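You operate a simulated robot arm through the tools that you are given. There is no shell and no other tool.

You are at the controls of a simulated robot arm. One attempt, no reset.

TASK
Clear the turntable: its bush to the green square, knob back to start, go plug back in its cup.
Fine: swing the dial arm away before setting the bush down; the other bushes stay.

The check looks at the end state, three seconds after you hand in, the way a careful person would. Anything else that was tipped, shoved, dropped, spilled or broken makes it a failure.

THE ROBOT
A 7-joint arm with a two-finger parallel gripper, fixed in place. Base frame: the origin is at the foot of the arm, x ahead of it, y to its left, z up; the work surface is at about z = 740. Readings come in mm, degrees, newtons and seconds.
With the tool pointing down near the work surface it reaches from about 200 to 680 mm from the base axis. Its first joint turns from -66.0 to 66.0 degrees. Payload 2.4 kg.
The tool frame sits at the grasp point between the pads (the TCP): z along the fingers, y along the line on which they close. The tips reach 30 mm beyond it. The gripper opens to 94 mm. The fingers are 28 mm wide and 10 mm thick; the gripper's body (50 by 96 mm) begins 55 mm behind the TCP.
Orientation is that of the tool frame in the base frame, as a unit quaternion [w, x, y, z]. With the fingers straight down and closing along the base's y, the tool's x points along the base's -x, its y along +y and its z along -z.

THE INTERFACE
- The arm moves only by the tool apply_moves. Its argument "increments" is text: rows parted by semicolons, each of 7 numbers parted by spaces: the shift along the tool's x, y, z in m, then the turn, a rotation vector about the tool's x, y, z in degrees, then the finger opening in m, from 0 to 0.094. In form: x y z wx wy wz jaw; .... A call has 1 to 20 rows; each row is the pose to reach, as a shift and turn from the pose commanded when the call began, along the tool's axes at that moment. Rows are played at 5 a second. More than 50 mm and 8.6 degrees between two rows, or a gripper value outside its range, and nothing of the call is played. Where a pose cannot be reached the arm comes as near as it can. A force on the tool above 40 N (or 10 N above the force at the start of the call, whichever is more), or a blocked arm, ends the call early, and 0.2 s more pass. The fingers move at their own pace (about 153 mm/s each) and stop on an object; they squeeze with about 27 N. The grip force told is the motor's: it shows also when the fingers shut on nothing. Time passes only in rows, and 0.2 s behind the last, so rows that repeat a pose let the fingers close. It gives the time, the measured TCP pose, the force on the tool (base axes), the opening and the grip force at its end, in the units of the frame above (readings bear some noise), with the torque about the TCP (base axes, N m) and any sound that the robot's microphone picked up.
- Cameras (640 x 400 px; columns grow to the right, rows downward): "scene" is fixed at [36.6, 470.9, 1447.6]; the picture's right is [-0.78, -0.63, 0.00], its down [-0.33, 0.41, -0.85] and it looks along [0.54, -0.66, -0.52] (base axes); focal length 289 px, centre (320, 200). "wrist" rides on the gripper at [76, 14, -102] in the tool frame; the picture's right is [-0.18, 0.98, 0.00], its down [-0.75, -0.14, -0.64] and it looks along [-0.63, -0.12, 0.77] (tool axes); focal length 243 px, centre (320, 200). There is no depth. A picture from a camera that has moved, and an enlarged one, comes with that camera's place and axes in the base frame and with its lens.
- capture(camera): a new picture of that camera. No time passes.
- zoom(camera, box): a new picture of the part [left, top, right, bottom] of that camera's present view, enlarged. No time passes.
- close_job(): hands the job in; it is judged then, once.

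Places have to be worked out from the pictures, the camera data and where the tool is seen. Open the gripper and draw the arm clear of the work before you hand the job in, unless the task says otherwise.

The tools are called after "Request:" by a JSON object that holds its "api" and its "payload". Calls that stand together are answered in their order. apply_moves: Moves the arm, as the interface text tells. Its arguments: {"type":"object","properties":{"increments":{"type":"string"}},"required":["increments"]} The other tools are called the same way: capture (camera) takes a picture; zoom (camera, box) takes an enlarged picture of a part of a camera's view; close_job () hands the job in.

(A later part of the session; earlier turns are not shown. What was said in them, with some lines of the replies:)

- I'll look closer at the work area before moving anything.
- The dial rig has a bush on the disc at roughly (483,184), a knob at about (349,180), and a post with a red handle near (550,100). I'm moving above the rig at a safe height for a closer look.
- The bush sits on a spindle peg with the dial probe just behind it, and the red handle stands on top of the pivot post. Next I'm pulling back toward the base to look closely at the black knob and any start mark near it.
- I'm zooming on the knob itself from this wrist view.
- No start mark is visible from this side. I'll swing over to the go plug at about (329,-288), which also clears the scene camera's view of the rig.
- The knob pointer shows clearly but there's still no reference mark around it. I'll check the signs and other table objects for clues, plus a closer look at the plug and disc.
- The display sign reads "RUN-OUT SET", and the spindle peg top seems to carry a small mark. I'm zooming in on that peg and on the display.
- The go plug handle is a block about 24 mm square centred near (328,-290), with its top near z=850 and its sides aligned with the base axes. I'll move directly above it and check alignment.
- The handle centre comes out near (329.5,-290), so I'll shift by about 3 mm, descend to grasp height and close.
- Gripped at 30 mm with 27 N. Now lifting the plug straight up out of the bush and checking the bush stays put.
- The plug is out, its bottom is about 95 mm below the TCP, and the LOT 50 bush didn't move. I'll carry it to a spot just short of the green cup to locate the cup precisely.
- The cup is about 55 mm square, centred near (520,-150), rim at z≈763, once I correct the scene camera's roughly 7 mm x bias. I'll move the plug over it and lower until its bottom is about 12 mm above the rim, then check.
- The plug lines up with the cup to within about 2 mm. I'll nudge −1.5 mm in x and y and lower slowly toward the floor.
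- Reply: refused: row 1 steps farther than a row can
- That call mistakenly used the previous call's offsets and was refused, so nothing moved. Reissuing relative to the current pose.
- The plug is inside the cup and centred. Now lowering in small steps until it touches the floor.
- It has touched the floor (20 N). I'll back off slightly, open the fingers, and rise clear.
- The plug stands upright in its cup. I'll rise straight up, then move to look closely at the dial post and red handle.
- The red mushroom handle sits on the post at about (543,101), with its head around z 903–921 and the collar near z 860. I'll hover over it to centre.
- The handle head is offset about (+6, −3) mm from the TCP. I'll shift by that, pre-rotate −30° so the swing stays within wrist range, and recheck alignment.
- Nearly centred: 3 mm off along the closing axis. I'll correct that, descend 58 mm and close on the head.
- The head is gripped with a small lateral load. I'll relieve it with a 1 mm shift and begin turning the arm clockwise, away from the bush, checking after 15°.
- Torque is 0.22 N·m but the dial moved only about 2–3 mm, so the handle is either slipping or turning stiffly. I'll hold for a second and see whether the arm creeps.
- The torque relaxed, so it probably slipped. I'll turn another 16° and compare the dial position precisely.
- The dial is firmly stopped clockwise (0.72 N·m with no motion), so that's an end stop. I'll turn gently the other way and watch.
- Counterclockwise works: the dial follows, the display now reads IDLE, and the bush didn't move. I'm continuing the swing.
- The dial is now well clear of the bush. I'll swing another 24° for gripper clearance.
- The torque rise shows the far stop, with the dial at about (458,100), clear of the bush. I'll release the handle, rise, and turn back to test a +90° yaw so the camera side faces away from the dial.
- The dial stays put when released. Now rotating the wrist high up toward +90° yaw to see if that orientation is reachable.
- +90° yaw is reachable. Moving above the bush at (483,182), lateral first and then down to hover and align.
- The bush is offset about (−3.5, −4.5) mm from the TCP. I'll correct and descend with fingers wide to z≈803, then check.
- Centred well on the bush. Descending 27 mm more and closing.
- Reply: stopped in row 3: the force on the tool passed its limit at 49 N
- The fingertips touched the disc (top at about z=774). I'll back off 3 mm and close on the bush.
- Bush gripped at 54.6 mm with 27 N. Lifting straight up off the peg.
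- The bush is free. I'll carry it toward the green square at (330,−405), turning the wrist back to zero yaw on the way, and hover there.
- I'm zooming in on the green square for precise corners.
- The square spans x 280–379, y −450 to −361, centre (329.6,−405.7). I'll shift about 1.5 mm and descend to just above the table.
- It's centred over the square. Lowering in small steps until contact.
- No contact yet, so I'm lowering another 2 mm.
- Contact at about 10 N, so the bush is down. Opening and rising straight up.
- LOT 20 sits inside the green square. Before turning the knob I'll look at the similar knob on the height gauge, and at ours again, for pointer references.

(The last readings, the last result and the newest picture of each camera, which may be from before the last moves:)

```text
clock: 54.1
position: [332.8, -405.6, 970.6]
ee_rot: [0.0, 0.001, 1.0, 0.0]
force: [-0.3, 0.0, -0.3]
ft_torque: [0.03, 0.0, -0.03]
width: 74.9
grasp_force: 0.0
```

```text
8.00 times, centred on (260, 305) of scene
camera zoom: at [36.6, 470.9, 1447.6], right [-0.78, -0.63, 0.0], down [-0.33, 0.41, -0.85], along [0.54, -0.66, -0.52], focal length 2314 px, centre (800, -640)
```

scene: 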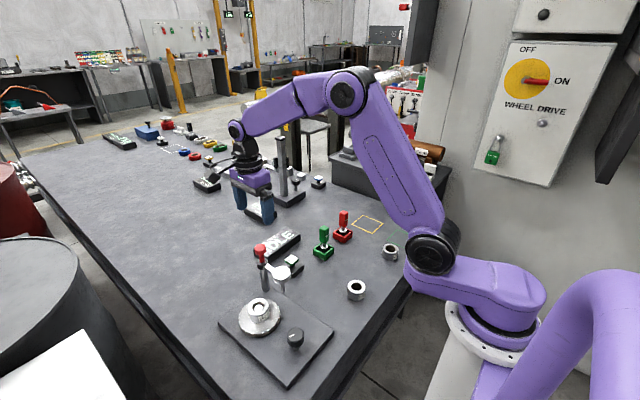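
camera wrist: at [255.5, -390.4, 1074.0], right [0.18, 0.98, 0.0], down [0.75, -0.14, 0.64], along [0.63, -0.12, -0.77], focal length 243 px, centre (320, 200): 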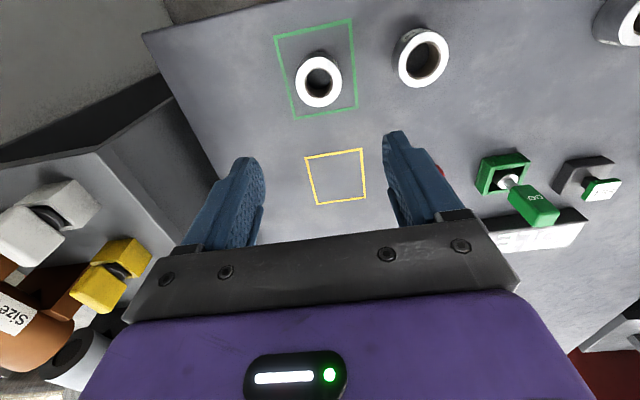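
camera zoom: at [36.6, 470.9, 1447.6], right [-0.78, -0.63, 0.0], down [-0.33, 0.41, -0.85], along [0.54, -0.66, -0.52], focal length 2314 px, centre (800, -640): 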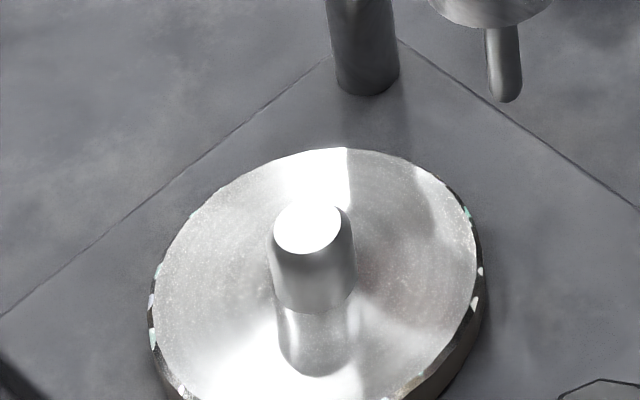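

Our pointer reads about 64° azimuth. The untouched height-gauge knob points exactly at −x (180°), which is a likely start direction. I'll go above our knob at (348,180) and feel for its stops.

Request:
{"api": "apply_moves", "payload": {"increments": "-0.001 0.039 0 0 0 0 0.075; -0.002 0.078 0 0 0 0 0.075; -0.003 0.117 0 0 0 0 0.075; -0.004 0.156 0 0 0 0 0.075; -0.005 0.195 0 0 0 0 0.075; -0.006 0.234 0 0 0 0 0.075; -0.007 0.273 0 0 0 0 0.075; -0.008 0.312 0 0 0 0 0.075; -0.009 0.351 0 0 0 0 0.075; -0.01 0.39 0 0 0 0 0.075; -0.011 0.429 0 0 0 0 0.075; -0.012 0.468 0 0 0 0 0.075; -0.013 0.507 0.0 0 0 0 0.075; -0.014 0.546 0.02 0 0 0 0.075; -0.015 0.576 0.05 0 0 0 0.07; -0.015 0.586 0.07 0 0 0 0.07; -0.015 0.586 0.07 0 0 0 0.07"}}

Request:
{"api": "capture", "payload": {"camera": "wrist"}}

Request:
{"api": "zoom", "payload": {"camera": "wrist", "box": [240, 50, 400, 210]}}

```text
clock: 57.7
position: [346.3, 181.1, 903.9]
ee_rot: [0.001, -0.001, 1.0, 0.0]
force: [-0.3, 0.1, 0.6]
ft_torque: [0.01, -0.07, 0.0]
width: 70.1
grasp_force: 0.0
```

```text
taken
camera wrist: at [269.8, 194.8, 1006.8], right [0.18, 0.98, 0.0], down [0.75, -0.14, 0.64], along [0.63, -0.12, -0.77], focal length 243 px, centre (320, 200)
```

wrist: 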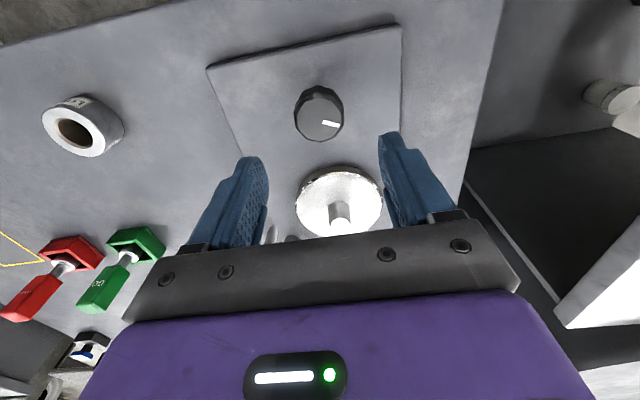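

```text
2.50 times, centred on (320, 130) of wrist
camera zoom: at [269.8, 194.8, 1006.8], right [0.18, 0.98, 0.0], down [0.75, -0.14, 0.64], along [0.63, -0.12, -0.77], focal length 606 px, centre (320, 375)
```

zoom: 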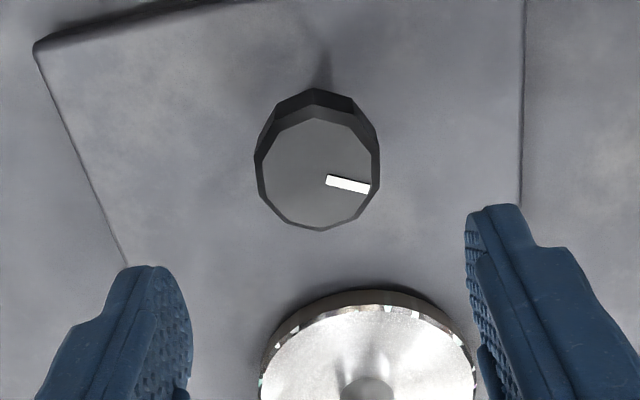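

Centred over the knob, which is about 41 mm across. Descending and gripping it.

Request:
{"api": "apply_moves", "payload": {"increments": "0.001 0 0.03 0 0 0 0.07; 0.001 0 0.06 0 0 0 0.07; 0.001 0 0.085 0 0 0 0.07; 0.001 0 0.099 0 0 0 0.07; 0.001 0 0.099 0 0 0 0.055; 0.001 0 0.099 0 0 0 0.04; 0.001 0 0.099 0 0 0 0.03; 0.001 0 0.099 0 0 0 0.03"}}

Request:
{"api": "capture", "payload": {"camera": "wrist"}}

Request:
{"api": "zoom", "payload": {"camera": "scene", "box": [230, 270, 340, 370]}}

```text
clock: 59.5
position: [347.8, 179.4, 803.3]
ee_rot: [0.0, -0.003, 1.0, 0.0]
force: [-5.8, 17.7, -14.1]
ft_torque: [-0.05, -0.51, -0.04]
width: 42.5
grasp_force: 44.8
```

```text
taken
camera wrist: at [269.7, 194.2, 907.1], right [0.18, 0.98, 0.0], down [0.75, -0.14, 0.64], along [0.63, -0.12, -0.77], focal length 243 px, centre (320, 200)
```

wrist: 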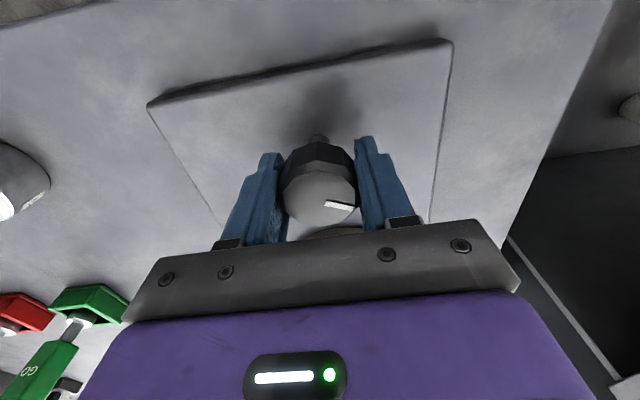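

```text
4.00 times, centred on (285, 320) of scene
camera zoom: at [36.5, 471.4, 1447.4], right [-0.78, -0.63, 0.0], down [-0.33, 0.41, -0.85], along [0.54, -0.66, -0.52], focal length 1157 px, centre (460, -280)
```

zoom: 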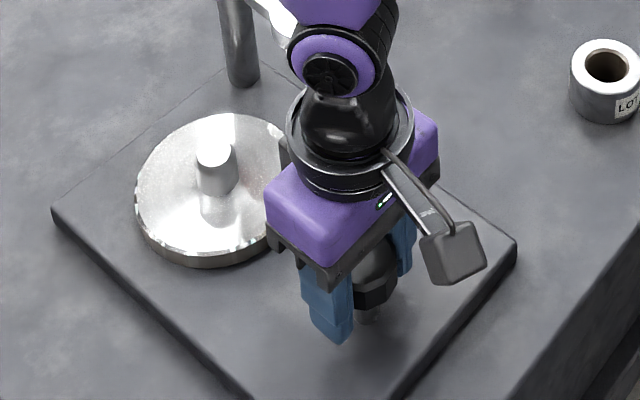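

There's a lateral load of about 18 N, so I'll relieve it with a small shift and then try a gentle 10° clockwise turn.

Request:
{"api": "apply_moves", "payload": {"increments": "0.0005 0.0017 0.001 0 0 0 0.03; 0.0005 0.0017 0.001 0 0 0 0.03; 0.0005 0.0017 0.001 0 0 3 0.03; 0.0005 0.0017 0.001 0 0 6 0.03; 0.0005 0.0017 0.001 0 0 10 0.03"}}

Request:
{"api": "zoom", "payload": {"camera": "wrist", "box": [240, 90, 400, 240]}}

Request:
{"api": "zoom", "payload": {"camera": "scene", "box": [230, 200, 340, 370]}}

```text
clock: 60.7
position: [345.4, 179.0, 801.8]
ee_rot: [-0.001, 0.089, 0.996, 0.0]
force: [-2.3, -11.1, 25.9]
ft_torque: [-0.06, -0.02, 0.05]
width: 41.6
grasp_force: 45.3
```

```text
2.67 times, centred on (320, 165) of wrist
camera zoom: at [272.2, 207.8, 906.0], right [0.36, 0.93, 0.0], down [0.72, -0.27, 0.64], along [0.6, -0.23, -0.77], focal length 647 px, centre (320, 293)
```

zoom: 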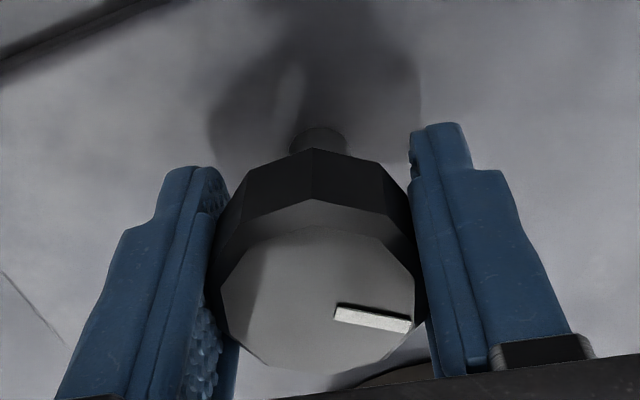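

```text
2.35 times, centred on (285, 285) of scene
camera zoom: at [36.3, 470.5, 1447.7], right [-0.78, -0.63, 0.0], down [-0.33, 0.41, -0.85], along [0.54, -0.66, -0.52], focal length 680 px, centre (402, 0)
```

zoom: 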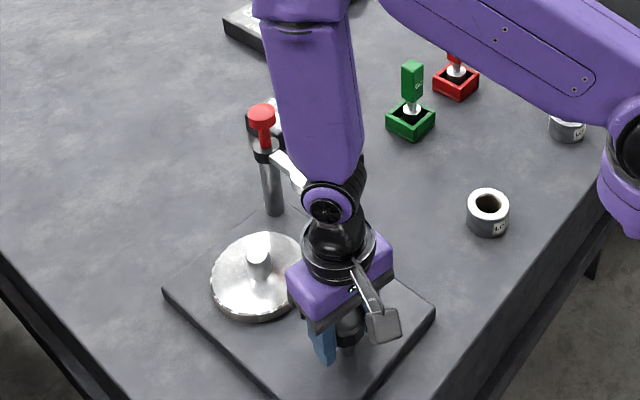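

The knob turns freely clockwise with the gripper. I'll relieve the vertical load and continue clockwise in steps, watching torque for a stop.

Request:
{"api": "apply_moves", "payload": {"increments": "0 -0.001 -0.002 0 0 0 0.03; 0 -0.001 -0.002 0 0 5 0.03; 0 -0.001 -0.002 0 0 10 0.03; 0 -0.001 -0.002 0 0 15 0.03; 0 -0.001 -0.002 0 0 20 0.03; 0 -0.001 -0.002 0 0 25 0.03; 0 -0.001 -0.002 0 0 30 0.03"}}

Request:
{"api": "zoom", "payload": {"camera": "wrist", "box": [240, 90, 400, 240]}}

Request:
{"api": "zoom", "payload": {"camera": "scene", "box": [220, 270, 340, 380]}}

```text
clock: 62.3
position: [344.7, 179.5, 803.6]
ee_rot: [0.0, 0.343, 0.939, -0.001]
force: [0.1, -9.1, -27.2]
ft_torque: [-0.02, -0.33, 0.02]
width: 41.6
grasp_force: 44.7
```

```text
2.67 times, centred on (320, 165) of wrist
camera zoom: at [294.9, 240.4, 907.8], right [0.77, 0.63, 0.0], down [0.49, -0.59, 0.64], along [0.41, -0.5, -0.77], focal length 647 px, centre (320, 293)
```

zoom: 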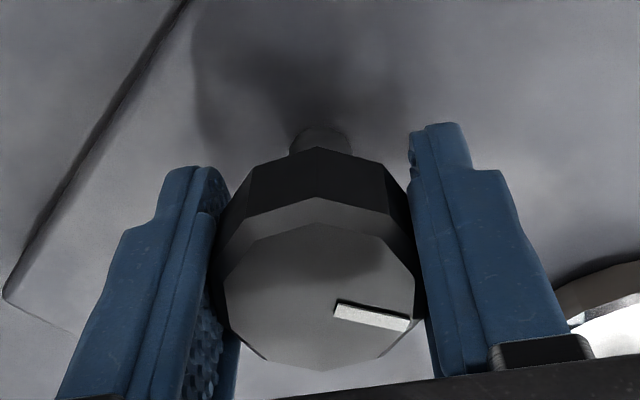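

```text
3.64 times, centred on (280, 325) of scene
camera zoom: at [36.9, 470.8, 1447.6], right [-0.78, -0.63, 0.0], down [-0.33, 0.41, -0.85], along [0.54, -0.66, -0.52], focal length 1052 px, centre (466, -254)
```

zoom: 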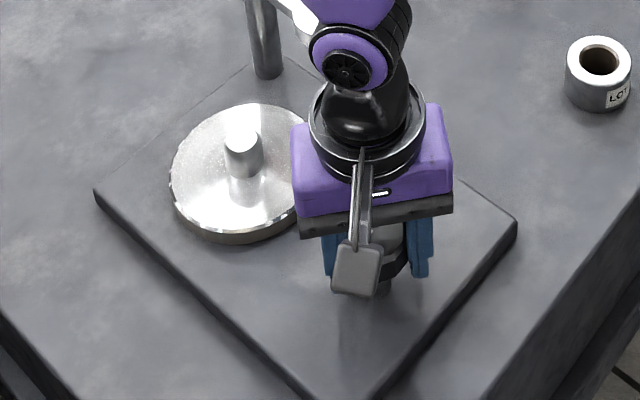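

Still free, with the pointer now around 24°. I'll null the vertical load and continue clockwise.

Request:
{"api": "apply_moves", "payload": {"increments": "0 -0.0005 0.001 0 0 0 0.03; 0 -0.0005 0.001 0 0 5 0.03; 0 -0.0005 0.001 0 0 10 0.03; 0 -0.0005 0.001 0 0 15 0.03; 0 -0.0005 0.001 0 0 20 0.03; 0 -0.0005 0.001 0 0 25 0.03; 0 -0.0005 0.001 0 0 30 0.03; 0 -0.0005 0.001 0 0 35 0.03; 0 -0.0005 0.001 0 0 40 0.03; 0 -0.0005 0.001 0 0 45 0.03; 0 -0.0005 0.001 0 0 50 0.03"}}

Request:
{"api": "zoom", "payload": {"camera": "wrist", "box": [240, 90, 400, 240]}}

Request:
{"api": "capture", "payload": {"camera": "scene"}}

```text
clock: 64.7
position: [344.6, 180.0, 802.5]
ee_rot: [0.0, 0.707, 0.708, 0.001]
force: [-1.3, -1.0, -3.4]
ft_torque: [0.93, -0.32, 0.01]
width: 41.4
grasp_force: 45.1
```

```text
2.67 times, centred on (320, 165) of wrist
camera zoom: at [358.1, 256.7, 906.9], right [0.98, -0.18, 0.0], down [-0.14, -0.75, 0.64], along [-0.12, -0.63, -0.77], focal length 647 px, centre (320, 293)
```

zoom: 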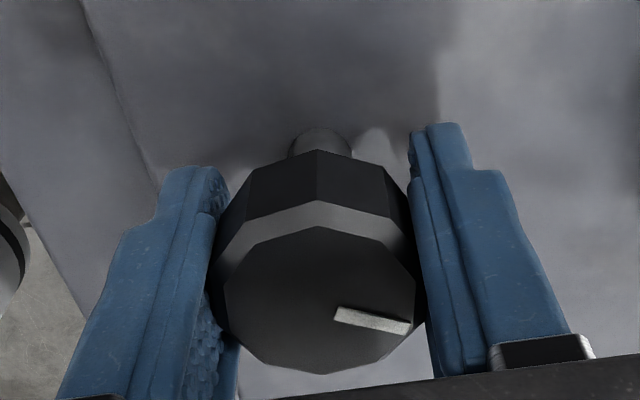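

```text
taken
```

scene: 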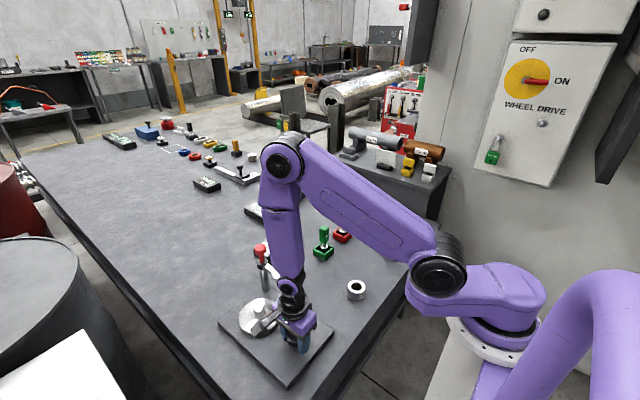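

It turned 90° with no stop. I'll release, rise, unwind the wrist to −60°, and look at the pointer and display before regripping.

Request:
{"api": "apply_moves", "payload": {"increments": "0 0 0 0 0 0 0.05; 0 0 0 0 0 0 0.07; 0 0 0 0 0 0 0.07; 0 0 -0.03 0 0 0 0.07; 0 0 -0.06 0 0 0 0.07; 0 0 -0.09 0 0 0 0.07; 0 0 -0.09 0 0 0 0.07"}}

Request:
{"api": "zoom", "payload": {"camera": "wrist", "box": [240, 50, 400, 210]}}

Request:
{"api": "zoom", "payload": {"camera": "scene", "box": [210, 210, 340, 380]}}

```text
clock: 66.3
position: [345.6, 181.0, 894.7]
ee_rot: [0.0, 0.707, 0.707, -0.001]
force: [0.3, -0.7, 0.3]
ft_torque: [-0.02, 0.01, 0.0]
width: 70.2
grasp_force: 0.1
```

```text
2.50 times, centred on (320, 130) of wrist
camera zoom: at [358.4, 257.4, 998.0], right [0.98, -0.18, 0.0], down [-0.14, -0.75, 0.64], along [-0.12, -0.63, -0.77], focal length 606 px, centre (320, 375)
```

zoom: 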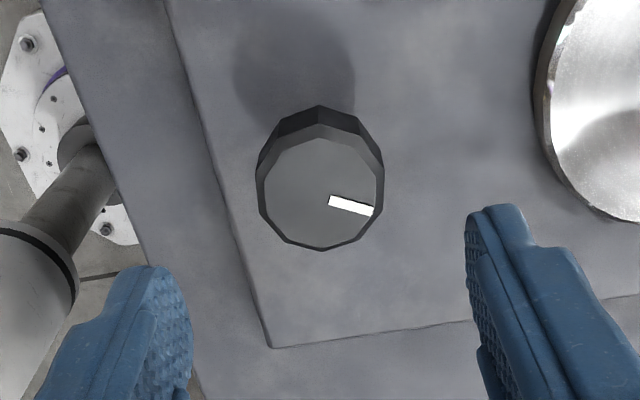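

```text
2.35 times, centred on (275, 295) of scene
camera zoom: at [36.5, 470.9, 1447.6], right [-0.78, -0.63, 0.0], down [-0.33, 0.41, -0.85], along [0.54, -0.66, -0.52], focal length 680 px, centre (426, -24)
```

zoom: 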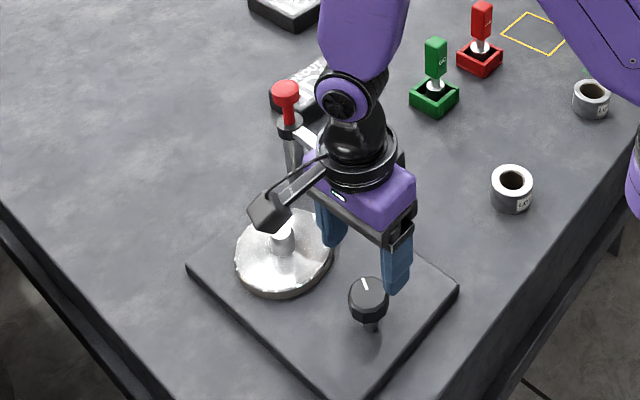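

The pointer is now at −26°, exactly 90° clockwise from before. Unwinding the wrist to regrip.

Request:
{"api": "apply_moves", "payload": {"increments": "0 0 0 0 0 -7.5 0.07; 0 0 0 0 0 -15 0.07; 0 0 0 0 0 -22.5 0.07; 0 0 0 0 0 -30 0.07; 0 0 0 0 0 -37.5 0.07; 0 0 0 0 0 -45 0.07; 0 0 0 0 0 -52.5 0.07; 0 0 0 0 0 -60 0.07; 0 0 0 0 0 -67.5 0.07; 0 0 0 0 0 -75 0.07; 0 0 0 0 0 -82.5 0.07; 0 0 0 0 0 -90 0.07; 0 0 0 0 0 -97.5 0.07; 0 0 0 0 0 -105 0.07; 0 0 0 0 0 -112.5 0.07; 0 0 0 0 0 -120 0.07; 0 0 0 0 0 -127.5 0.07; 0 0 0 0 0 -135 0.07; 0 0 0 0 0 -142.5 0.07; 0 0 0 0 0 -150 0.07"}}

Request:
{"api": "zoom", "payload": {"camera": "wrist", "box": [240, 50, 400, 210]}}

Request:
{"api": "zoom", "payload": {"camera": "scene", "box": [210, 210, 340, 380]}}

```text
clock: 70.5
position: [344.5, 180.0, 894.3]
ee_rot: [0.0, -0.502, 0.865, 0.0]
force: [0.5, 0.6, -0.2]
ft_torque: [-0.03, 0.03, 0.0]
width: 69.6
grasp_force: 0.1
```

```text
2.50 times, centred on (320, 130) of wrist
camera zoom: at [293.5, 121.9, 996.9], right [-0.76, 0.65, 0.0], down [0.5, 0.58, 0.64], along [0.42, 0.49, -0.77], focal length 606 px, centre (320, 375)
```

zoom: 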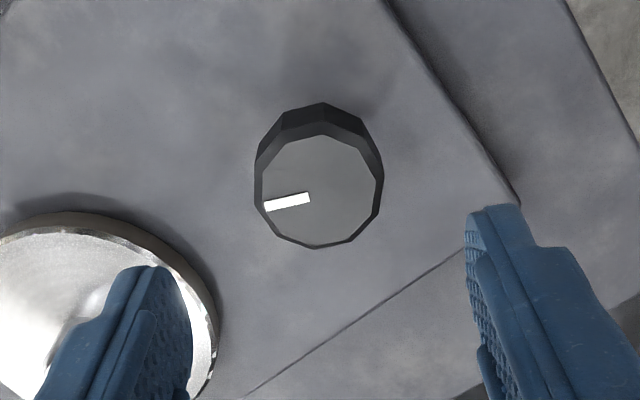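

```text
2.35 times, centred on (275, 295) of scene
camera zoom: at [36.6, 470.9, 1447.6], right [-0.78, -0.63, 0.0], down [-0.33, 0.41, -0.85], along [0.54, -0.66, -0.52], focal length 680 px, centre (426, -24)
```

zoom: 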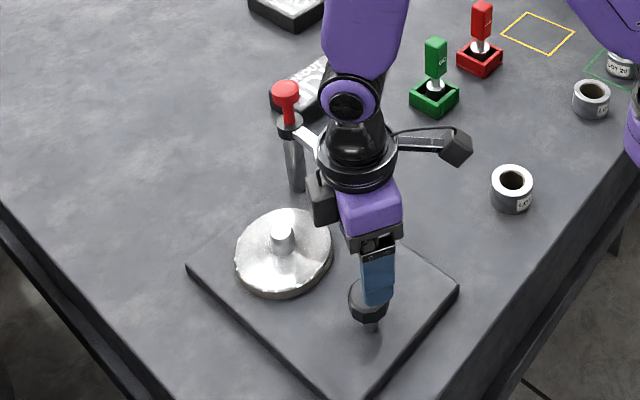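

Still centred. Descending 90 mm and regripping the knob.

Request:
{"api": "apply_moves", "payload": {"increments": "0 0 0.03 0 0 0 0.07; 0 0 0.06 0 0 0 0.07; 0 0 0.08 0 0 0 0.07; 0 0 0.09 0 0 0 0.07; 0 0 0.09 0 0 0 0.055; 0 0 0.09 0 0 0 0.04; 0 0 0.09 0 0 0 0.03; 0 0 0.09 0 0 0 0.03"}}

Request:
{"api": "zoom", "payload": {"camera": "wrist", "box": [240, 90, 400, 240]}}

```text
clock: 72.3
position: [345.1, 181.8, 803.8]
ee_rot: [0.0, -0.5, 0.866, 0.0]
force: [1.8, -3.5, -15.2]
ft_torque: [0.31, -0.68, 0.0]
width: 41.7
grasp_force: 44.8
```

```text
2.67 times, centred on (320, 165) of wrist
camera zoom: at [294.1, 122.5, 906.7], right [-0.76, 0.65, 0.0], down [0.5, 0.58, 0.64], along [0.42, 0.49, -0.77], focal length 647 px, centre (320, 293)
```

zoom: 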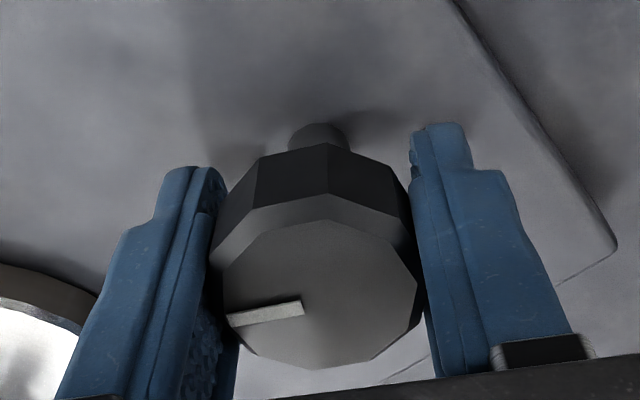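

Gripped. Turning clockwise in 5° rows, checking torque.

Request:
{"api": "apply_moves", "payload": {"increments": "0 0 0.0005 0 0 5 0.03; 0 0 0.0005 0 0 10 0.03; 0 0 0.0005 0 0 15 0.03; 0 0 0.0005 0 0 20 0.03; 0 0 0.0005 0 0 25 0.03; 0 0 0.0005 0 0 30 0.03; 0 0 0.0005 0 0 35 0.03; 0 0 0.0005 0 0 40 0.03; 0 0 0.0005 0 0 45 0.03; 0 0 0.0005 0 0 50 0.03"}}

Request:
{"api": "zoom", "payload": {"camera": "wrist", "box": [240, 90, 400, 240]}}

```text
clock: 74.5
position: [346.4, 179.5, 802.9]
ee_rot: [0.001, -0.086, 0.996, 0.001]
force: [16.6, -3.6, -17.2]
ft_torque: [-0.16, -0.84, 0.0]
width: 41.7
grasp_force: 45.2
```

```text
2.67 times, centred on (320, 165) of wrist
camera zoom: at [267.2, 181.3, 905.7], right [0.01, 1.0, 0.0], down [0.77, -0.01, 0.64], along [0.64, -0.01, -0.77], focal length 647 px, centre (320, 293)
```

zoom: 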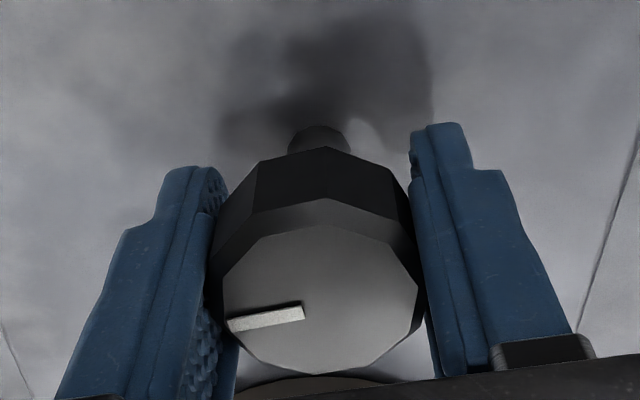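

It's following, pointer around −76°, with no stop. Relieving the x load and continuing.

Request:
{"api": "apply_moves", "payload": {"increments": "-0.0015 0 0.0007 0 0 0 0.03; -0.0015 0 0.0007 0 0 5 0.03; -0.0015 0 0.0007 0 0 10 0.03; -0.0015 0 0.0007 0 0 15 0.03; -0.0015 0 0.0007 0 0 20 0.03; -0.0015 0 0.0007 0 0 25 0.03; -0.0015 0 0.0007 0 0 30 0.03; -0.0015 0 0.0007 0 0 35 0.03; -0.0015 0 0.0007 0 0 40 0.03; -0.0015 0 0.0007 0 0 45 0.03; -0.0015 0 0.0007 0 0 50 0.03"}}

Request:
{"api": "zoom", "payload": {"camera": "wrist", "box": [240, 90, 400, 240]}}

```text
clock: 76.9
position: [346.0, 180.1, 801.4]
ee_rot: [-0.001, 0.343, 0.939, -0.002]
force: [4.1, -18.7, 2.2]
ft_torque: [0.02, -0.52, 0.01]
width: 42.0
grasp_force: 45.2
```

```text
2.67 times, centred on (320, 165) of wrist
camera zoom: at [295.8, 240.0, 905.7], right [0.77, 0.63, 0.0], down [0.49, -0.59, 0.64], along [0.4, -0.5, -0.77], focal length 647 px, centre (320, 293)
```

zoom: 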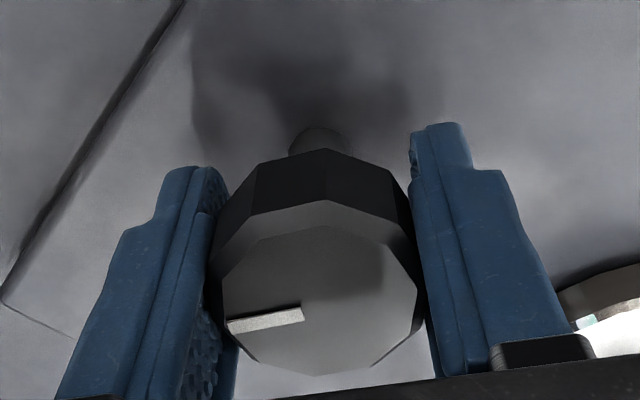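

Pointer around −126°, still free. Continuing in smaller amounts as it approaches 180°.

Request:
{"api": "apply_moves", "payload": {"increments": "-0.001 -0.0011 0 0 0 0 0.03; -0.001 -0.0011 0 0 0 5 0.03; -0.001 -0.0011 0 0 0 10 0.03; -0.001 -0.0011 0 0 0 15 0.03; -0.001 -0.0011 0 0 0 20 0.03; -0.001 -0.0011 0 0 0 25 0.03; -0.001 -0.0011 0 0 0 30 0.03; -0.001 -0.0011 0 0 0 35 0.03; -0.001 -0.0011 0 0 0 40 0.03; -0.001 -0.0011 0 0 0 44 0.03"}}

Request:
{"api": "zoom", "payload": {"camera": "wrist", "box": [240, 90, 400, 240]}}

```text
clock: 79.1
position: [346.0, 179.3, 801.9]
ee_rot: [0.0, 0.668, 0.744, -0.001]
force: [-16.7, 6.8, 10.9]
ft_torque: [-0.29, 0.22, 0.04]
width: 41.7
grasp_force: 44.7
```

```text
2.67 times, centred on (320, 165) of wrist
camera zoom: at [350.2, 257.0, 905.6], right [1.0, -0.08, 0.0], down [-0.06, -0.76, 0.64], along [-0.05, -0.64, -0.77], focal length 647 px, centre (320, 293)
```

zoom: 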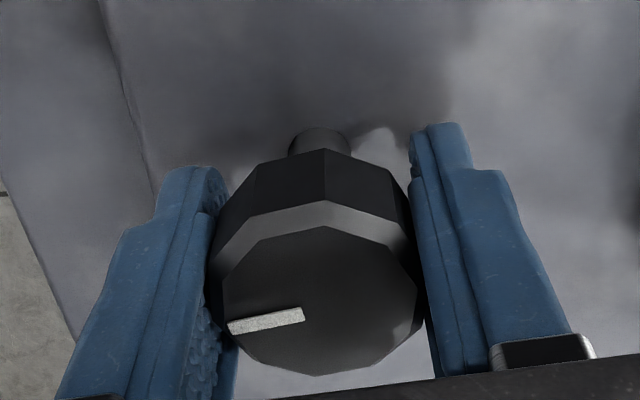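

The pointer is around −170°. I'll turn past 180° in small steps to feel for a stop.

Request:
{"api": "apply_moves", "payload": {"increments": "0 -0.001 0 0 0 3 0.03; 0 -0.001 0 0 0 6 0.03; 0 -0.001 0 0 0 9 0.03; 0 -0.001 0 0 0 12 0.03; 0 -0.001 0 0 0 15 0.03"}}

Request:
{"api": "zoom", "payload": {"camera": "wrist", "box": [240, 90, 400, 240]}}

```text
clock: 80.3
position: [346.3, 179.5, 802.5]
ee_rot: [0.0, 0.759, 0.651, 0.0]
force: [-12.4, 14.5, -7.4]
ft_torque: [-0.31, 0.16, 0.57]
width: 41.4
grasp_force: 44.9
```

```text
2.67 times, centred on (320, 165) of wrist
camera zoom: at [369.6, 253.1, 905.9], right [0.94, -0.33, 0.0], down [-0.26, -0.72, 0.64], along [-0.21, -0.61, -0.77], focal length 647 px, centre (320, 293)
```

zoom: 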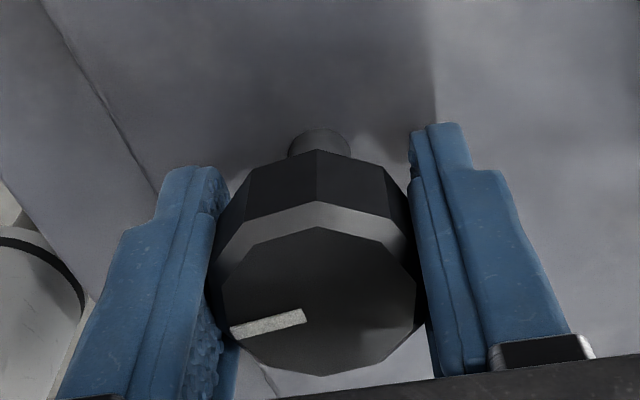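

Torque has jumped to 0.57 N·m right where the pointer faces −x, matching the reference knob, so this is the start stop. I'll ease off 2°, release, rise and verify.

Request:
{"api": "apply_moves", "payload": {"increments": "0 0 0 0 0 -1.5 0.03; 0 0 0 0 0 -1.5 0.045; 0 0 0 0 0 -1.5 0.06; 0 0 0 0 0 -1.5 0.07; 0 0 -0.03 0 0 -1.5 0.07; 0 0 -0.06 0 0 -1.5 0.07; 0 0 -0.09 0 0 -1.5 0.07; 0 0 -0.09 0 0 -1.5 0.07"}}

Request:
{"api": "zoom", "payload": {"camera": "wrist", "box": [240, 50, 400, 210]}}

Request:
{"api": "zoom", "payload": {"camera": "scene", "box": [210, 210, 340, 380]}}

```text
clock: 82.1
position: [343.9, 179.4, 892.5]
ee_rot: [-0.001, 0.752, 0.659, -0.001]
force: [1.0, -0.1, -0.2]
ft_torque: [-0.01, -0.02, 0.03]
width: 70.0
grasp_force: 0.1
```

```text
2.50 times, centred on (320, 130) of wrist
camera zoom: at [368.8, 253.3, 996.5], right [0.95, -0.31, 0.0], down [-0.24, -0.73, 0.64], along [-0.2, -0.61, -0.77], focal length 606 px, centre (320, 375)
```

zoom: 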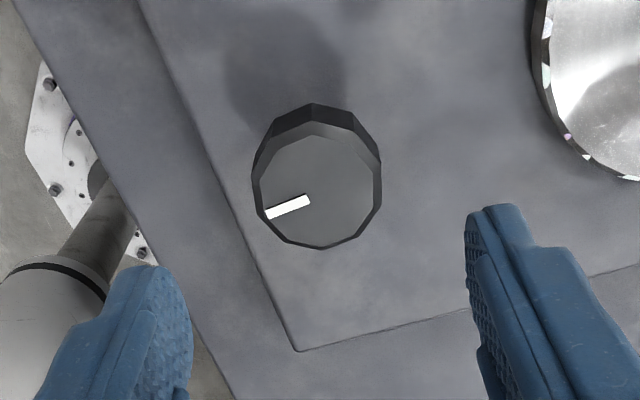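

```text
2.35 times, centred on (275, 295) of scene
camera zoom: at [36.5, 470.9, 1447.6], right [-0.78, -0.63, 0.0], down [-0.33, 0.41, -0.85], along [0.54, -0.66, -0.52], focal length 680 px, centre (426, -24)
```

zoom: 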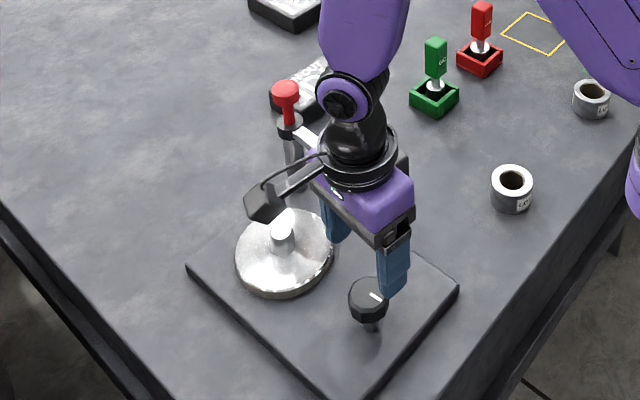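

The pointer reads about 180–183°. I'll rise and retreat while unwinding the wrist, then verify the whole scene.

Request:
{"api": "apply_moves", "payload": {"increments": "0 0 -0.04 0 0 0 0.07; 0 0 -0.08 0 0 -8 0.07; 0 0 -0.12 0 0 -16 0.07; 0 0 -0.16 0 0 -24 0.08; 0 0 -0.2 0 0 -32 0.09; 0 0 -0.24 0 0 -40 0.09; -0.03 0 -0.27 0 0 -48 0.09; -0.06 0 -0.3 0 0 -56 0.09; -0.1 0 -0.31 0 0 -64 0.09; -0.14 0 -0.32 0 0 -72 0.09; -0.18 0 -0.32 0 0 -80 0.09; -0.22 0 -0.32 0 0 -88 0.09; -0.26 0 -0.32 0 0 -96 0.09; -0.3 0 -0.32 0 0 -97 0.09; -0.3 0 -0.32 0 0 -97 0.09"}}

Request:
{"api": "capture", "payload": {"camera": "scene"}}

Request:
{"api": "zoom", "payload": {"camera": "scene", "box": [280, 320, 315, 350]}}

Request:
{"api": "zoom", "payload": {"camera": "scene", "box": [210, 190, 450, 390]}}

Request:
{"api": "capture", "payload": {"camera": "wrist"}}

```text
clock: 85.3
position: [307.2, -120.7, 1210.7]
ee_rot: [0.0, 0.004, 1.0, -0.001]
force: [0.3, -0.3, -0.4]
ft_torque: [-0.01, -0.01, -0.02]
width: 90.0
grasp_force: 0.1
```

```text
taken
```

scene: 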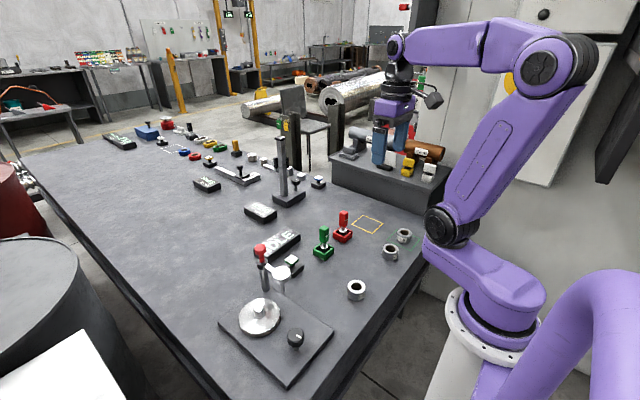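

```text
13.33 times, centred on (298, 335) of scene
camera zoom: at [36.6, 470.9, 1447.6], right [-0.78, -0.63, 0.0], down [-0.33, 0.41, -0.85], along [0.54, -0.66, -0.52], focal length 3856 px, centre (620, -1600)
```

zoom: 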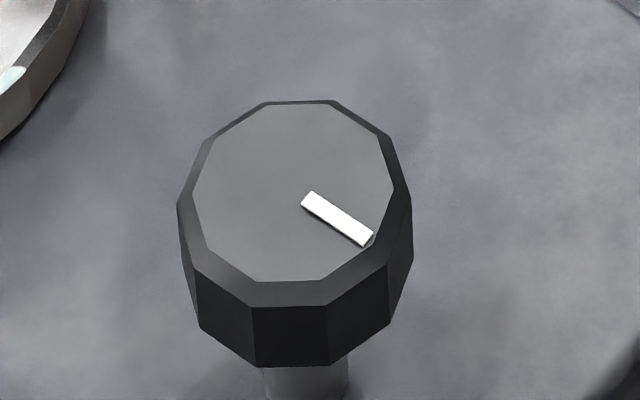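

```text
2.00 times, centred on (330, 290) of scene
camera zoom: at [36.6, 470.9, 1447.6], right [-0.78, -0.63, 0.0], down [-0.33, 0.41, -0.85], along [0.54, -0.66, -0.52], focal length 578 px, centre (300, 20)
```

zoom: 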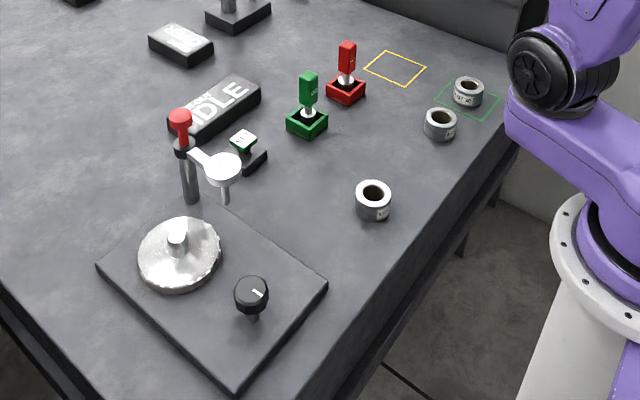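

```text
taken
camera wrist: at [229.5, -104.5, 1314.2], right [0.19, 0.98, 0.0], down [0.75, -0.15, 0.64], along [0.63, -0.12, -0.77], focal length 243 px, centre (320, 200)
```

wrist: 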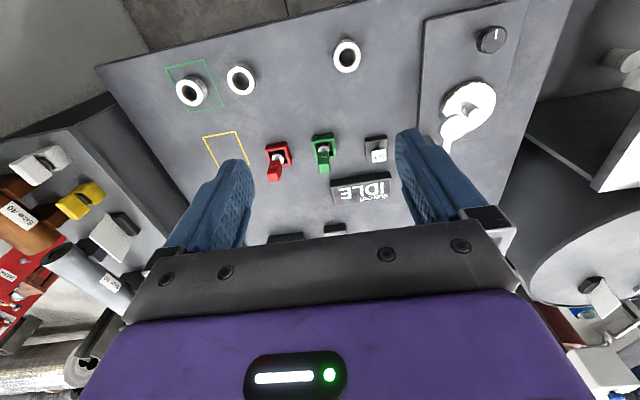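

Everything looks right, but the knob pointer measures about 183–185°, a few degrees short of the stop because I eased back before releasing. I'll go back, seat it against the stop and release without easing off.

Request:
{"api": "apply_moves", "payload": {"increments": "-0.0046 0.0372 0 0 0 8 0.09; -0.0092 0.0744 0 0 0 16 0.09; -0.0137 0.1116 0 0 0 24 0.09; -0.0183 0.1489 0 0 0 32 0.09; -0.0229 0.1861 0 0 0 40 0.09; -0.0275 0.2233 0 0 0 48 0.09; -0.032 0.2605 0.02 0 0 56 0.09; -0.0366 0.2977 0.04 0 0 64 0.09; -0.0366 0.2977 0.085 0 0 72 0.08; -0.0366 0.2977 0.13 0 0 79.5 0.07; -0.0366 0.2977 0.175 0 0 79.5 0.07; -0.0366 0.2977 0.22 0 0 79.5 0.07; -0.0366 0.2977 0.265 0 0 79.5 0.07; -0.0366 0.2977 0.3 0 0 79.5 0.07; -0.0366 0.2977 0.32 0 0 79.5 0.07; -0.0366 0.2977 0.32 0 0 79.5 0.07"}}

Request:
{"api": "zoom", "payload": {"camera": "wrist", "box": [240, 50, 400, 210]}}

```text
clock: 88.7
position: [343.9, 178.9, 891.1]
ee_rot: [0.0, 0.642, 0.767, 0.0]
force: [-0.8, -1.0, 0.2]
ft_torque: [0.02, -0.02, -0.03]
width: 69.9
grasp_force: 0.1
```

```text
2.50 times, centred on (320, 130) of wrist
camera zoom: at [344.1, 256.6, 994.7], right [1.0, -0.01, 0.0], down [-0.01, -0.77, 0.64], along [-0.01, -0.64, -0.77], focal length 606 px, centre (320, 375)
```

zoom: 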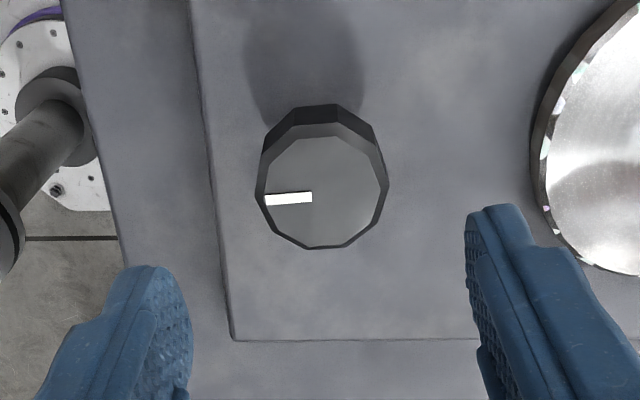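

This view puts the pointer about 4° short. Descending, gripping, and turning clockwise gently onto the stop.

Request:
{"api": "apply_moves", "payload": {"increments": "0 0 0.03 0 0 0 0.07; 0 0 0.06 0 0 0 0.07; 0 0 0.08 0 0 0 0.07; 0 0 0.09 0 0 0 0.07; 0 0 0.09 0 0 0 0.055; 0 0 0.09 0 0 0 0.04; 0 0 0.09 0 0 0 0.03; 0 0 0.09 0 0 0 0.03; 0 0 0.09 0 0 2 0.03; 0 0 0.09 0 0 4 0.03"}}

Request:
{"api": "zoom", "payload": {"camera": "wrist", "box": [240, 90, 400, 240]}}

```text
clock: 90.9
position: [344.9, 178.5, 801.6]
ee_rot: [0.0, 0.669, 0.743, 0.0]
force: [-11.0, 1.2, -7.5]
ft_torque: [0.7, -0.72, 0.05]
width: 42.0
grasp_force: 44.4
```

```text
2.67 times, centred on (320, 165) of wrist
camera zoom: at [350.4, 256.8, 905.1], right [1.0, -0.08, 0.0], down [-0.06, -0.76, 0.64], along [-0.05, -0.64, -0.77], focal length 647 px, centre (320, 293)
```

zoom: 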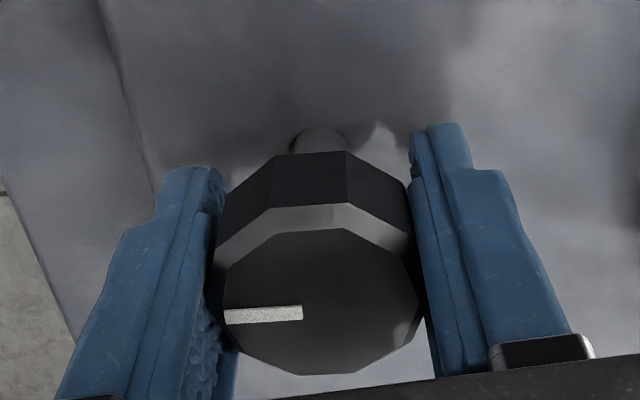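

The pointer is now at about 180.6°. A couple more degrees to confirm the stop.

Request:
{"api": "apply_moves", "payload": {"increments": "-0.0002 -0.001 0 0 0 1.5 0.03; -0.0002 -0.001 0 0 0 3 0.03; -0.0002 -0.001 0 0 0 3 0.03"}}

Request:
{"api": "zoom", "payload": {"camera": "wrist", "box": [240, 90, 400, 240]}}

```text
clock: 91.7
position: [344.2, 178.1, 802.4]
ee_rot: [0.001, 0.688, 0.726, 0.001]
force: [-4.1, 2.8, -5.4]
ft_torque: [0.05, 0.31, 0.48]
width: 41.9
grasp_force: 44.9
```

```text
2.67 times, centred on (320, 165) of wrist
camera zoom: at [354.2, 256.1, 905.4], right [0.99, -0.13, 0.0], down [-0.1, -0.76, 0.64], along [-0.08, -0.64, -0.77], focal length 647 px, centre (320, 293)
```

zoom: 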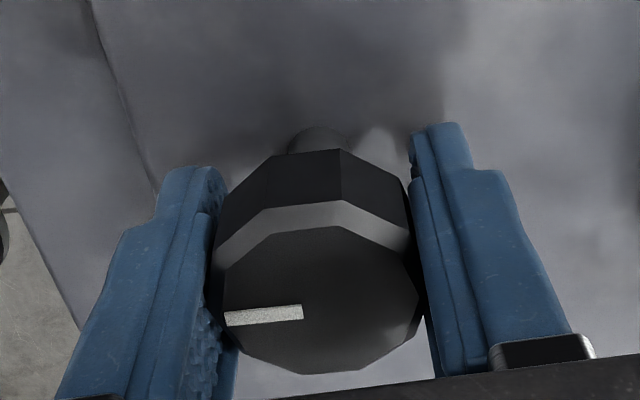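

Torque is 0.48 N·m at the stop. Opening directly without easing back, then rising.

Request:
{"api": "apply_moves", "payload": {"increments": "0 0 0 0 0 0 0.06; 0 0 0 0 0 0 0.07; 0 0 0 0 0 0 0.07; 0 0 -0.03 0 0 0 0.07; 0 0 -0.06 0 0 0 0.07; 0 0 -0.09 0 0 0 0.07; 0 0 -0.09 0 0 0 0.07"}}

Request:
{"api": "zoom", "payload": {"camera": "wrist", "box": [240, 50, 400, 210]}}

```text
clock: 93.3
position: [344.0, 179.5, 891.0]
ee_rot: [0.0, 0.689, 0.725, 0.001]
force: [-0.4, -0.1, -0.2]
ft_torque: [0.0, 0.01, 0.0]
width: 70.0
grasp_force: 0.0
```

```text
2.50 times, centred on (320, 130) of wrist
camera zoom: at [353.4, 256.4, 994.5], right [0.99, -0.13, 0.0], down [-0.1, -0.76, 0.64], along [-0.09, -0.64, -0.77], focal length 606 px, centre (320, 375)
```

zoom: 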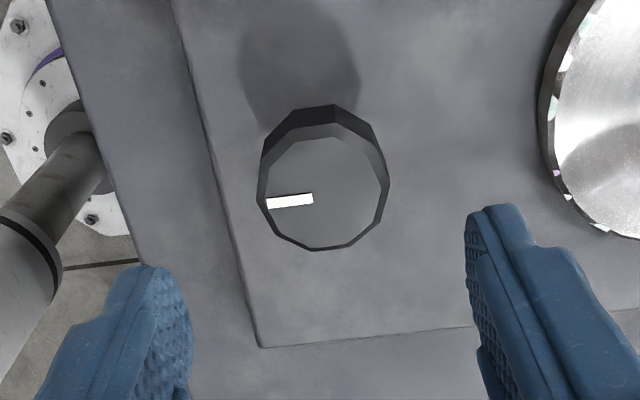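

The pointer now points along −x (179–180°). Retreating clear again and doing a final check.

Request:
{"api": "apply_moves", "payload": {"increments": "0 0 -0.04 0 0 0 0.07; 0 0 -0.08 0 0 -8 0.07; 0 0 -0.12 0 0 -16 0.07; 0 0 -0.16 0 0 -24 0.08; 0 0 -0.2 0 0 -32 0.09; 0 0 -0.24 0 0 -40 0.09; -0.03 0 -0.27 0 0 -48 0.09; -0.06 0 -0.3 0 0 -56 0.09; -0.1 0 -0.31 0 0 -64 0.09; -0.14 0 -0.32 0 0 -72 0.09; -0.18 0 -0.32 0 0 -80 0.09; -0.22 0 -0.32 0 0 -87 0.09; -0.26 0 -0.32 0 0 -87 0.09; -0.3 0 -0.32 0 0 -87 0.09; -0.3 0 -0.32 0 0 -87 0.09"}}

Request:
{"api": "zoom", "payload": {"camera": "scene", "box": [280, 320, 315, 350]}}

Request:
{"api": "zoom", "payload": {"camera": "scene", "box": [210, 190, 450, 390]}}

Request:
{"api": "zoom", "payload": {"camera": "scene", "box": [290, 190, 440, 280]}}

Request:
{"api": "zoom", "payload": {"camera": "wrist", "box": [120, 0, 560, 220]}}

```text
clock: 96.5
position: [358.7, -125.3, 1211.7]
ee_rot: [0.0, -0.001, 1.0, 0.0]
force: [-0.6, 0.2, -0.3]
ft_torque: [-0.01, 0.01, 0.01]
width: 89.9
grasp_force: 0.1
```

```text
13.33 times, centred on (298, 335) of scene
camera zoom: at [36.6, 470.9, 1447.6], right [-0.78, -0.63, 0.0], down [-0.33, 0.41, -0.85], along [0.54, -0.66, -0.52], focal length 3856 px, centre (620, -1600)
```

zoom: 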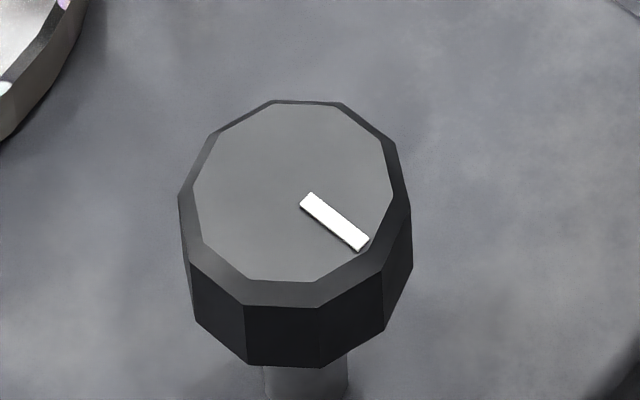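

```text
2.00 times, centred on (330, 290) of scene
camera zoom: at [36.6, 470.9, 1447.6], right [-0.78, -0.63, 0.0], down [-0.33, 0.41, -0.85], along [0.54, -0.66, -0.52], focal length 578 px, centre (300, 20)
```

zoom: 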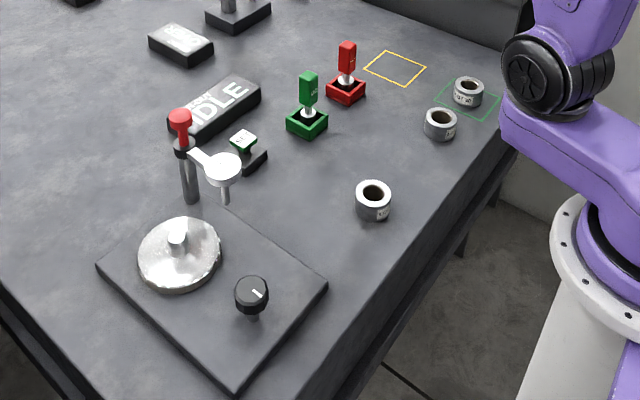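

```text
4.27 times, centred on (365, 235) of scene
camera zoom: at [36.6, 470.9, 1447.6], right [-0.78, -0.63, 0.0], down [-0.33, 0.41, -0.85], along [0.54, -0.66, -0.52], focal length 1234 px, centre (128, 51)
```

zoom: 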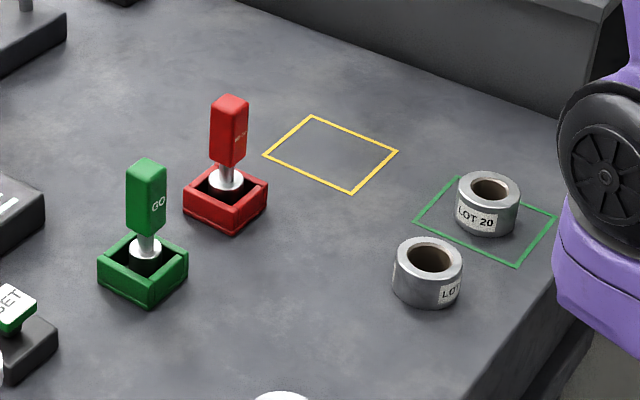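

```text
1.45 times, centred on (340, 110) of wrist
camera zoom: at [282.6, -110.6, 1315.3], right [0.18, 0.98, 0.0], down [0.75, -0.14, 0.64], along [0.63, -0.12, -0.77], focal length 353 px, centre (291, 331)
```

zoom: 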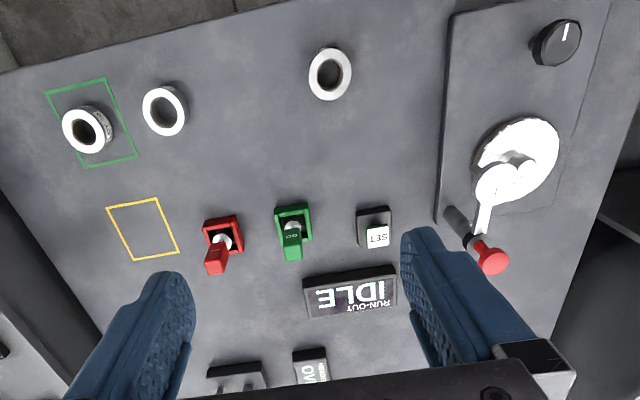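

Final state: LOT 20 is inside the green square, the go plug is upright in its green cup, and the dial arm is swung clear. The knob is on its start stop, the other bushes haven't moved, and the gripper is open and clear, so I'm handing in.

Request:
{"api": "close_job", "payload": {}}

```text
The job is handed in.
```

I cleared the turntable and handed the job in. In the final pictures everything is where you asked, and nothing was tipped or shoved.

- **Dial arm:** swung fully away before I touched the bush. It only turns counterclockwise, so I first pressed it against its clockwise stop at about 0.7 N·m while finding that out. The display now reads "RUN-OUT IDLE".
- **Bush:** LOT 20 is off the turntable and stands inside the green square. On the way down to grip it, the fingertips pressed on the disc at about 49 N. I saw no damage.
- **Knob:** turned back clockwise until it hit its stop, with the pointer facing the robot base. There is no start mark on the plate. I took the stop as start because the height gauge's knob points the same way.
- **Go plug:** lifted out of the LOT 50 bush and standing upright in its green cup.
- **Other bushes:** LOT 50 and the third bush stayed where they were.

The gripper is open and the arm is clear of the work.
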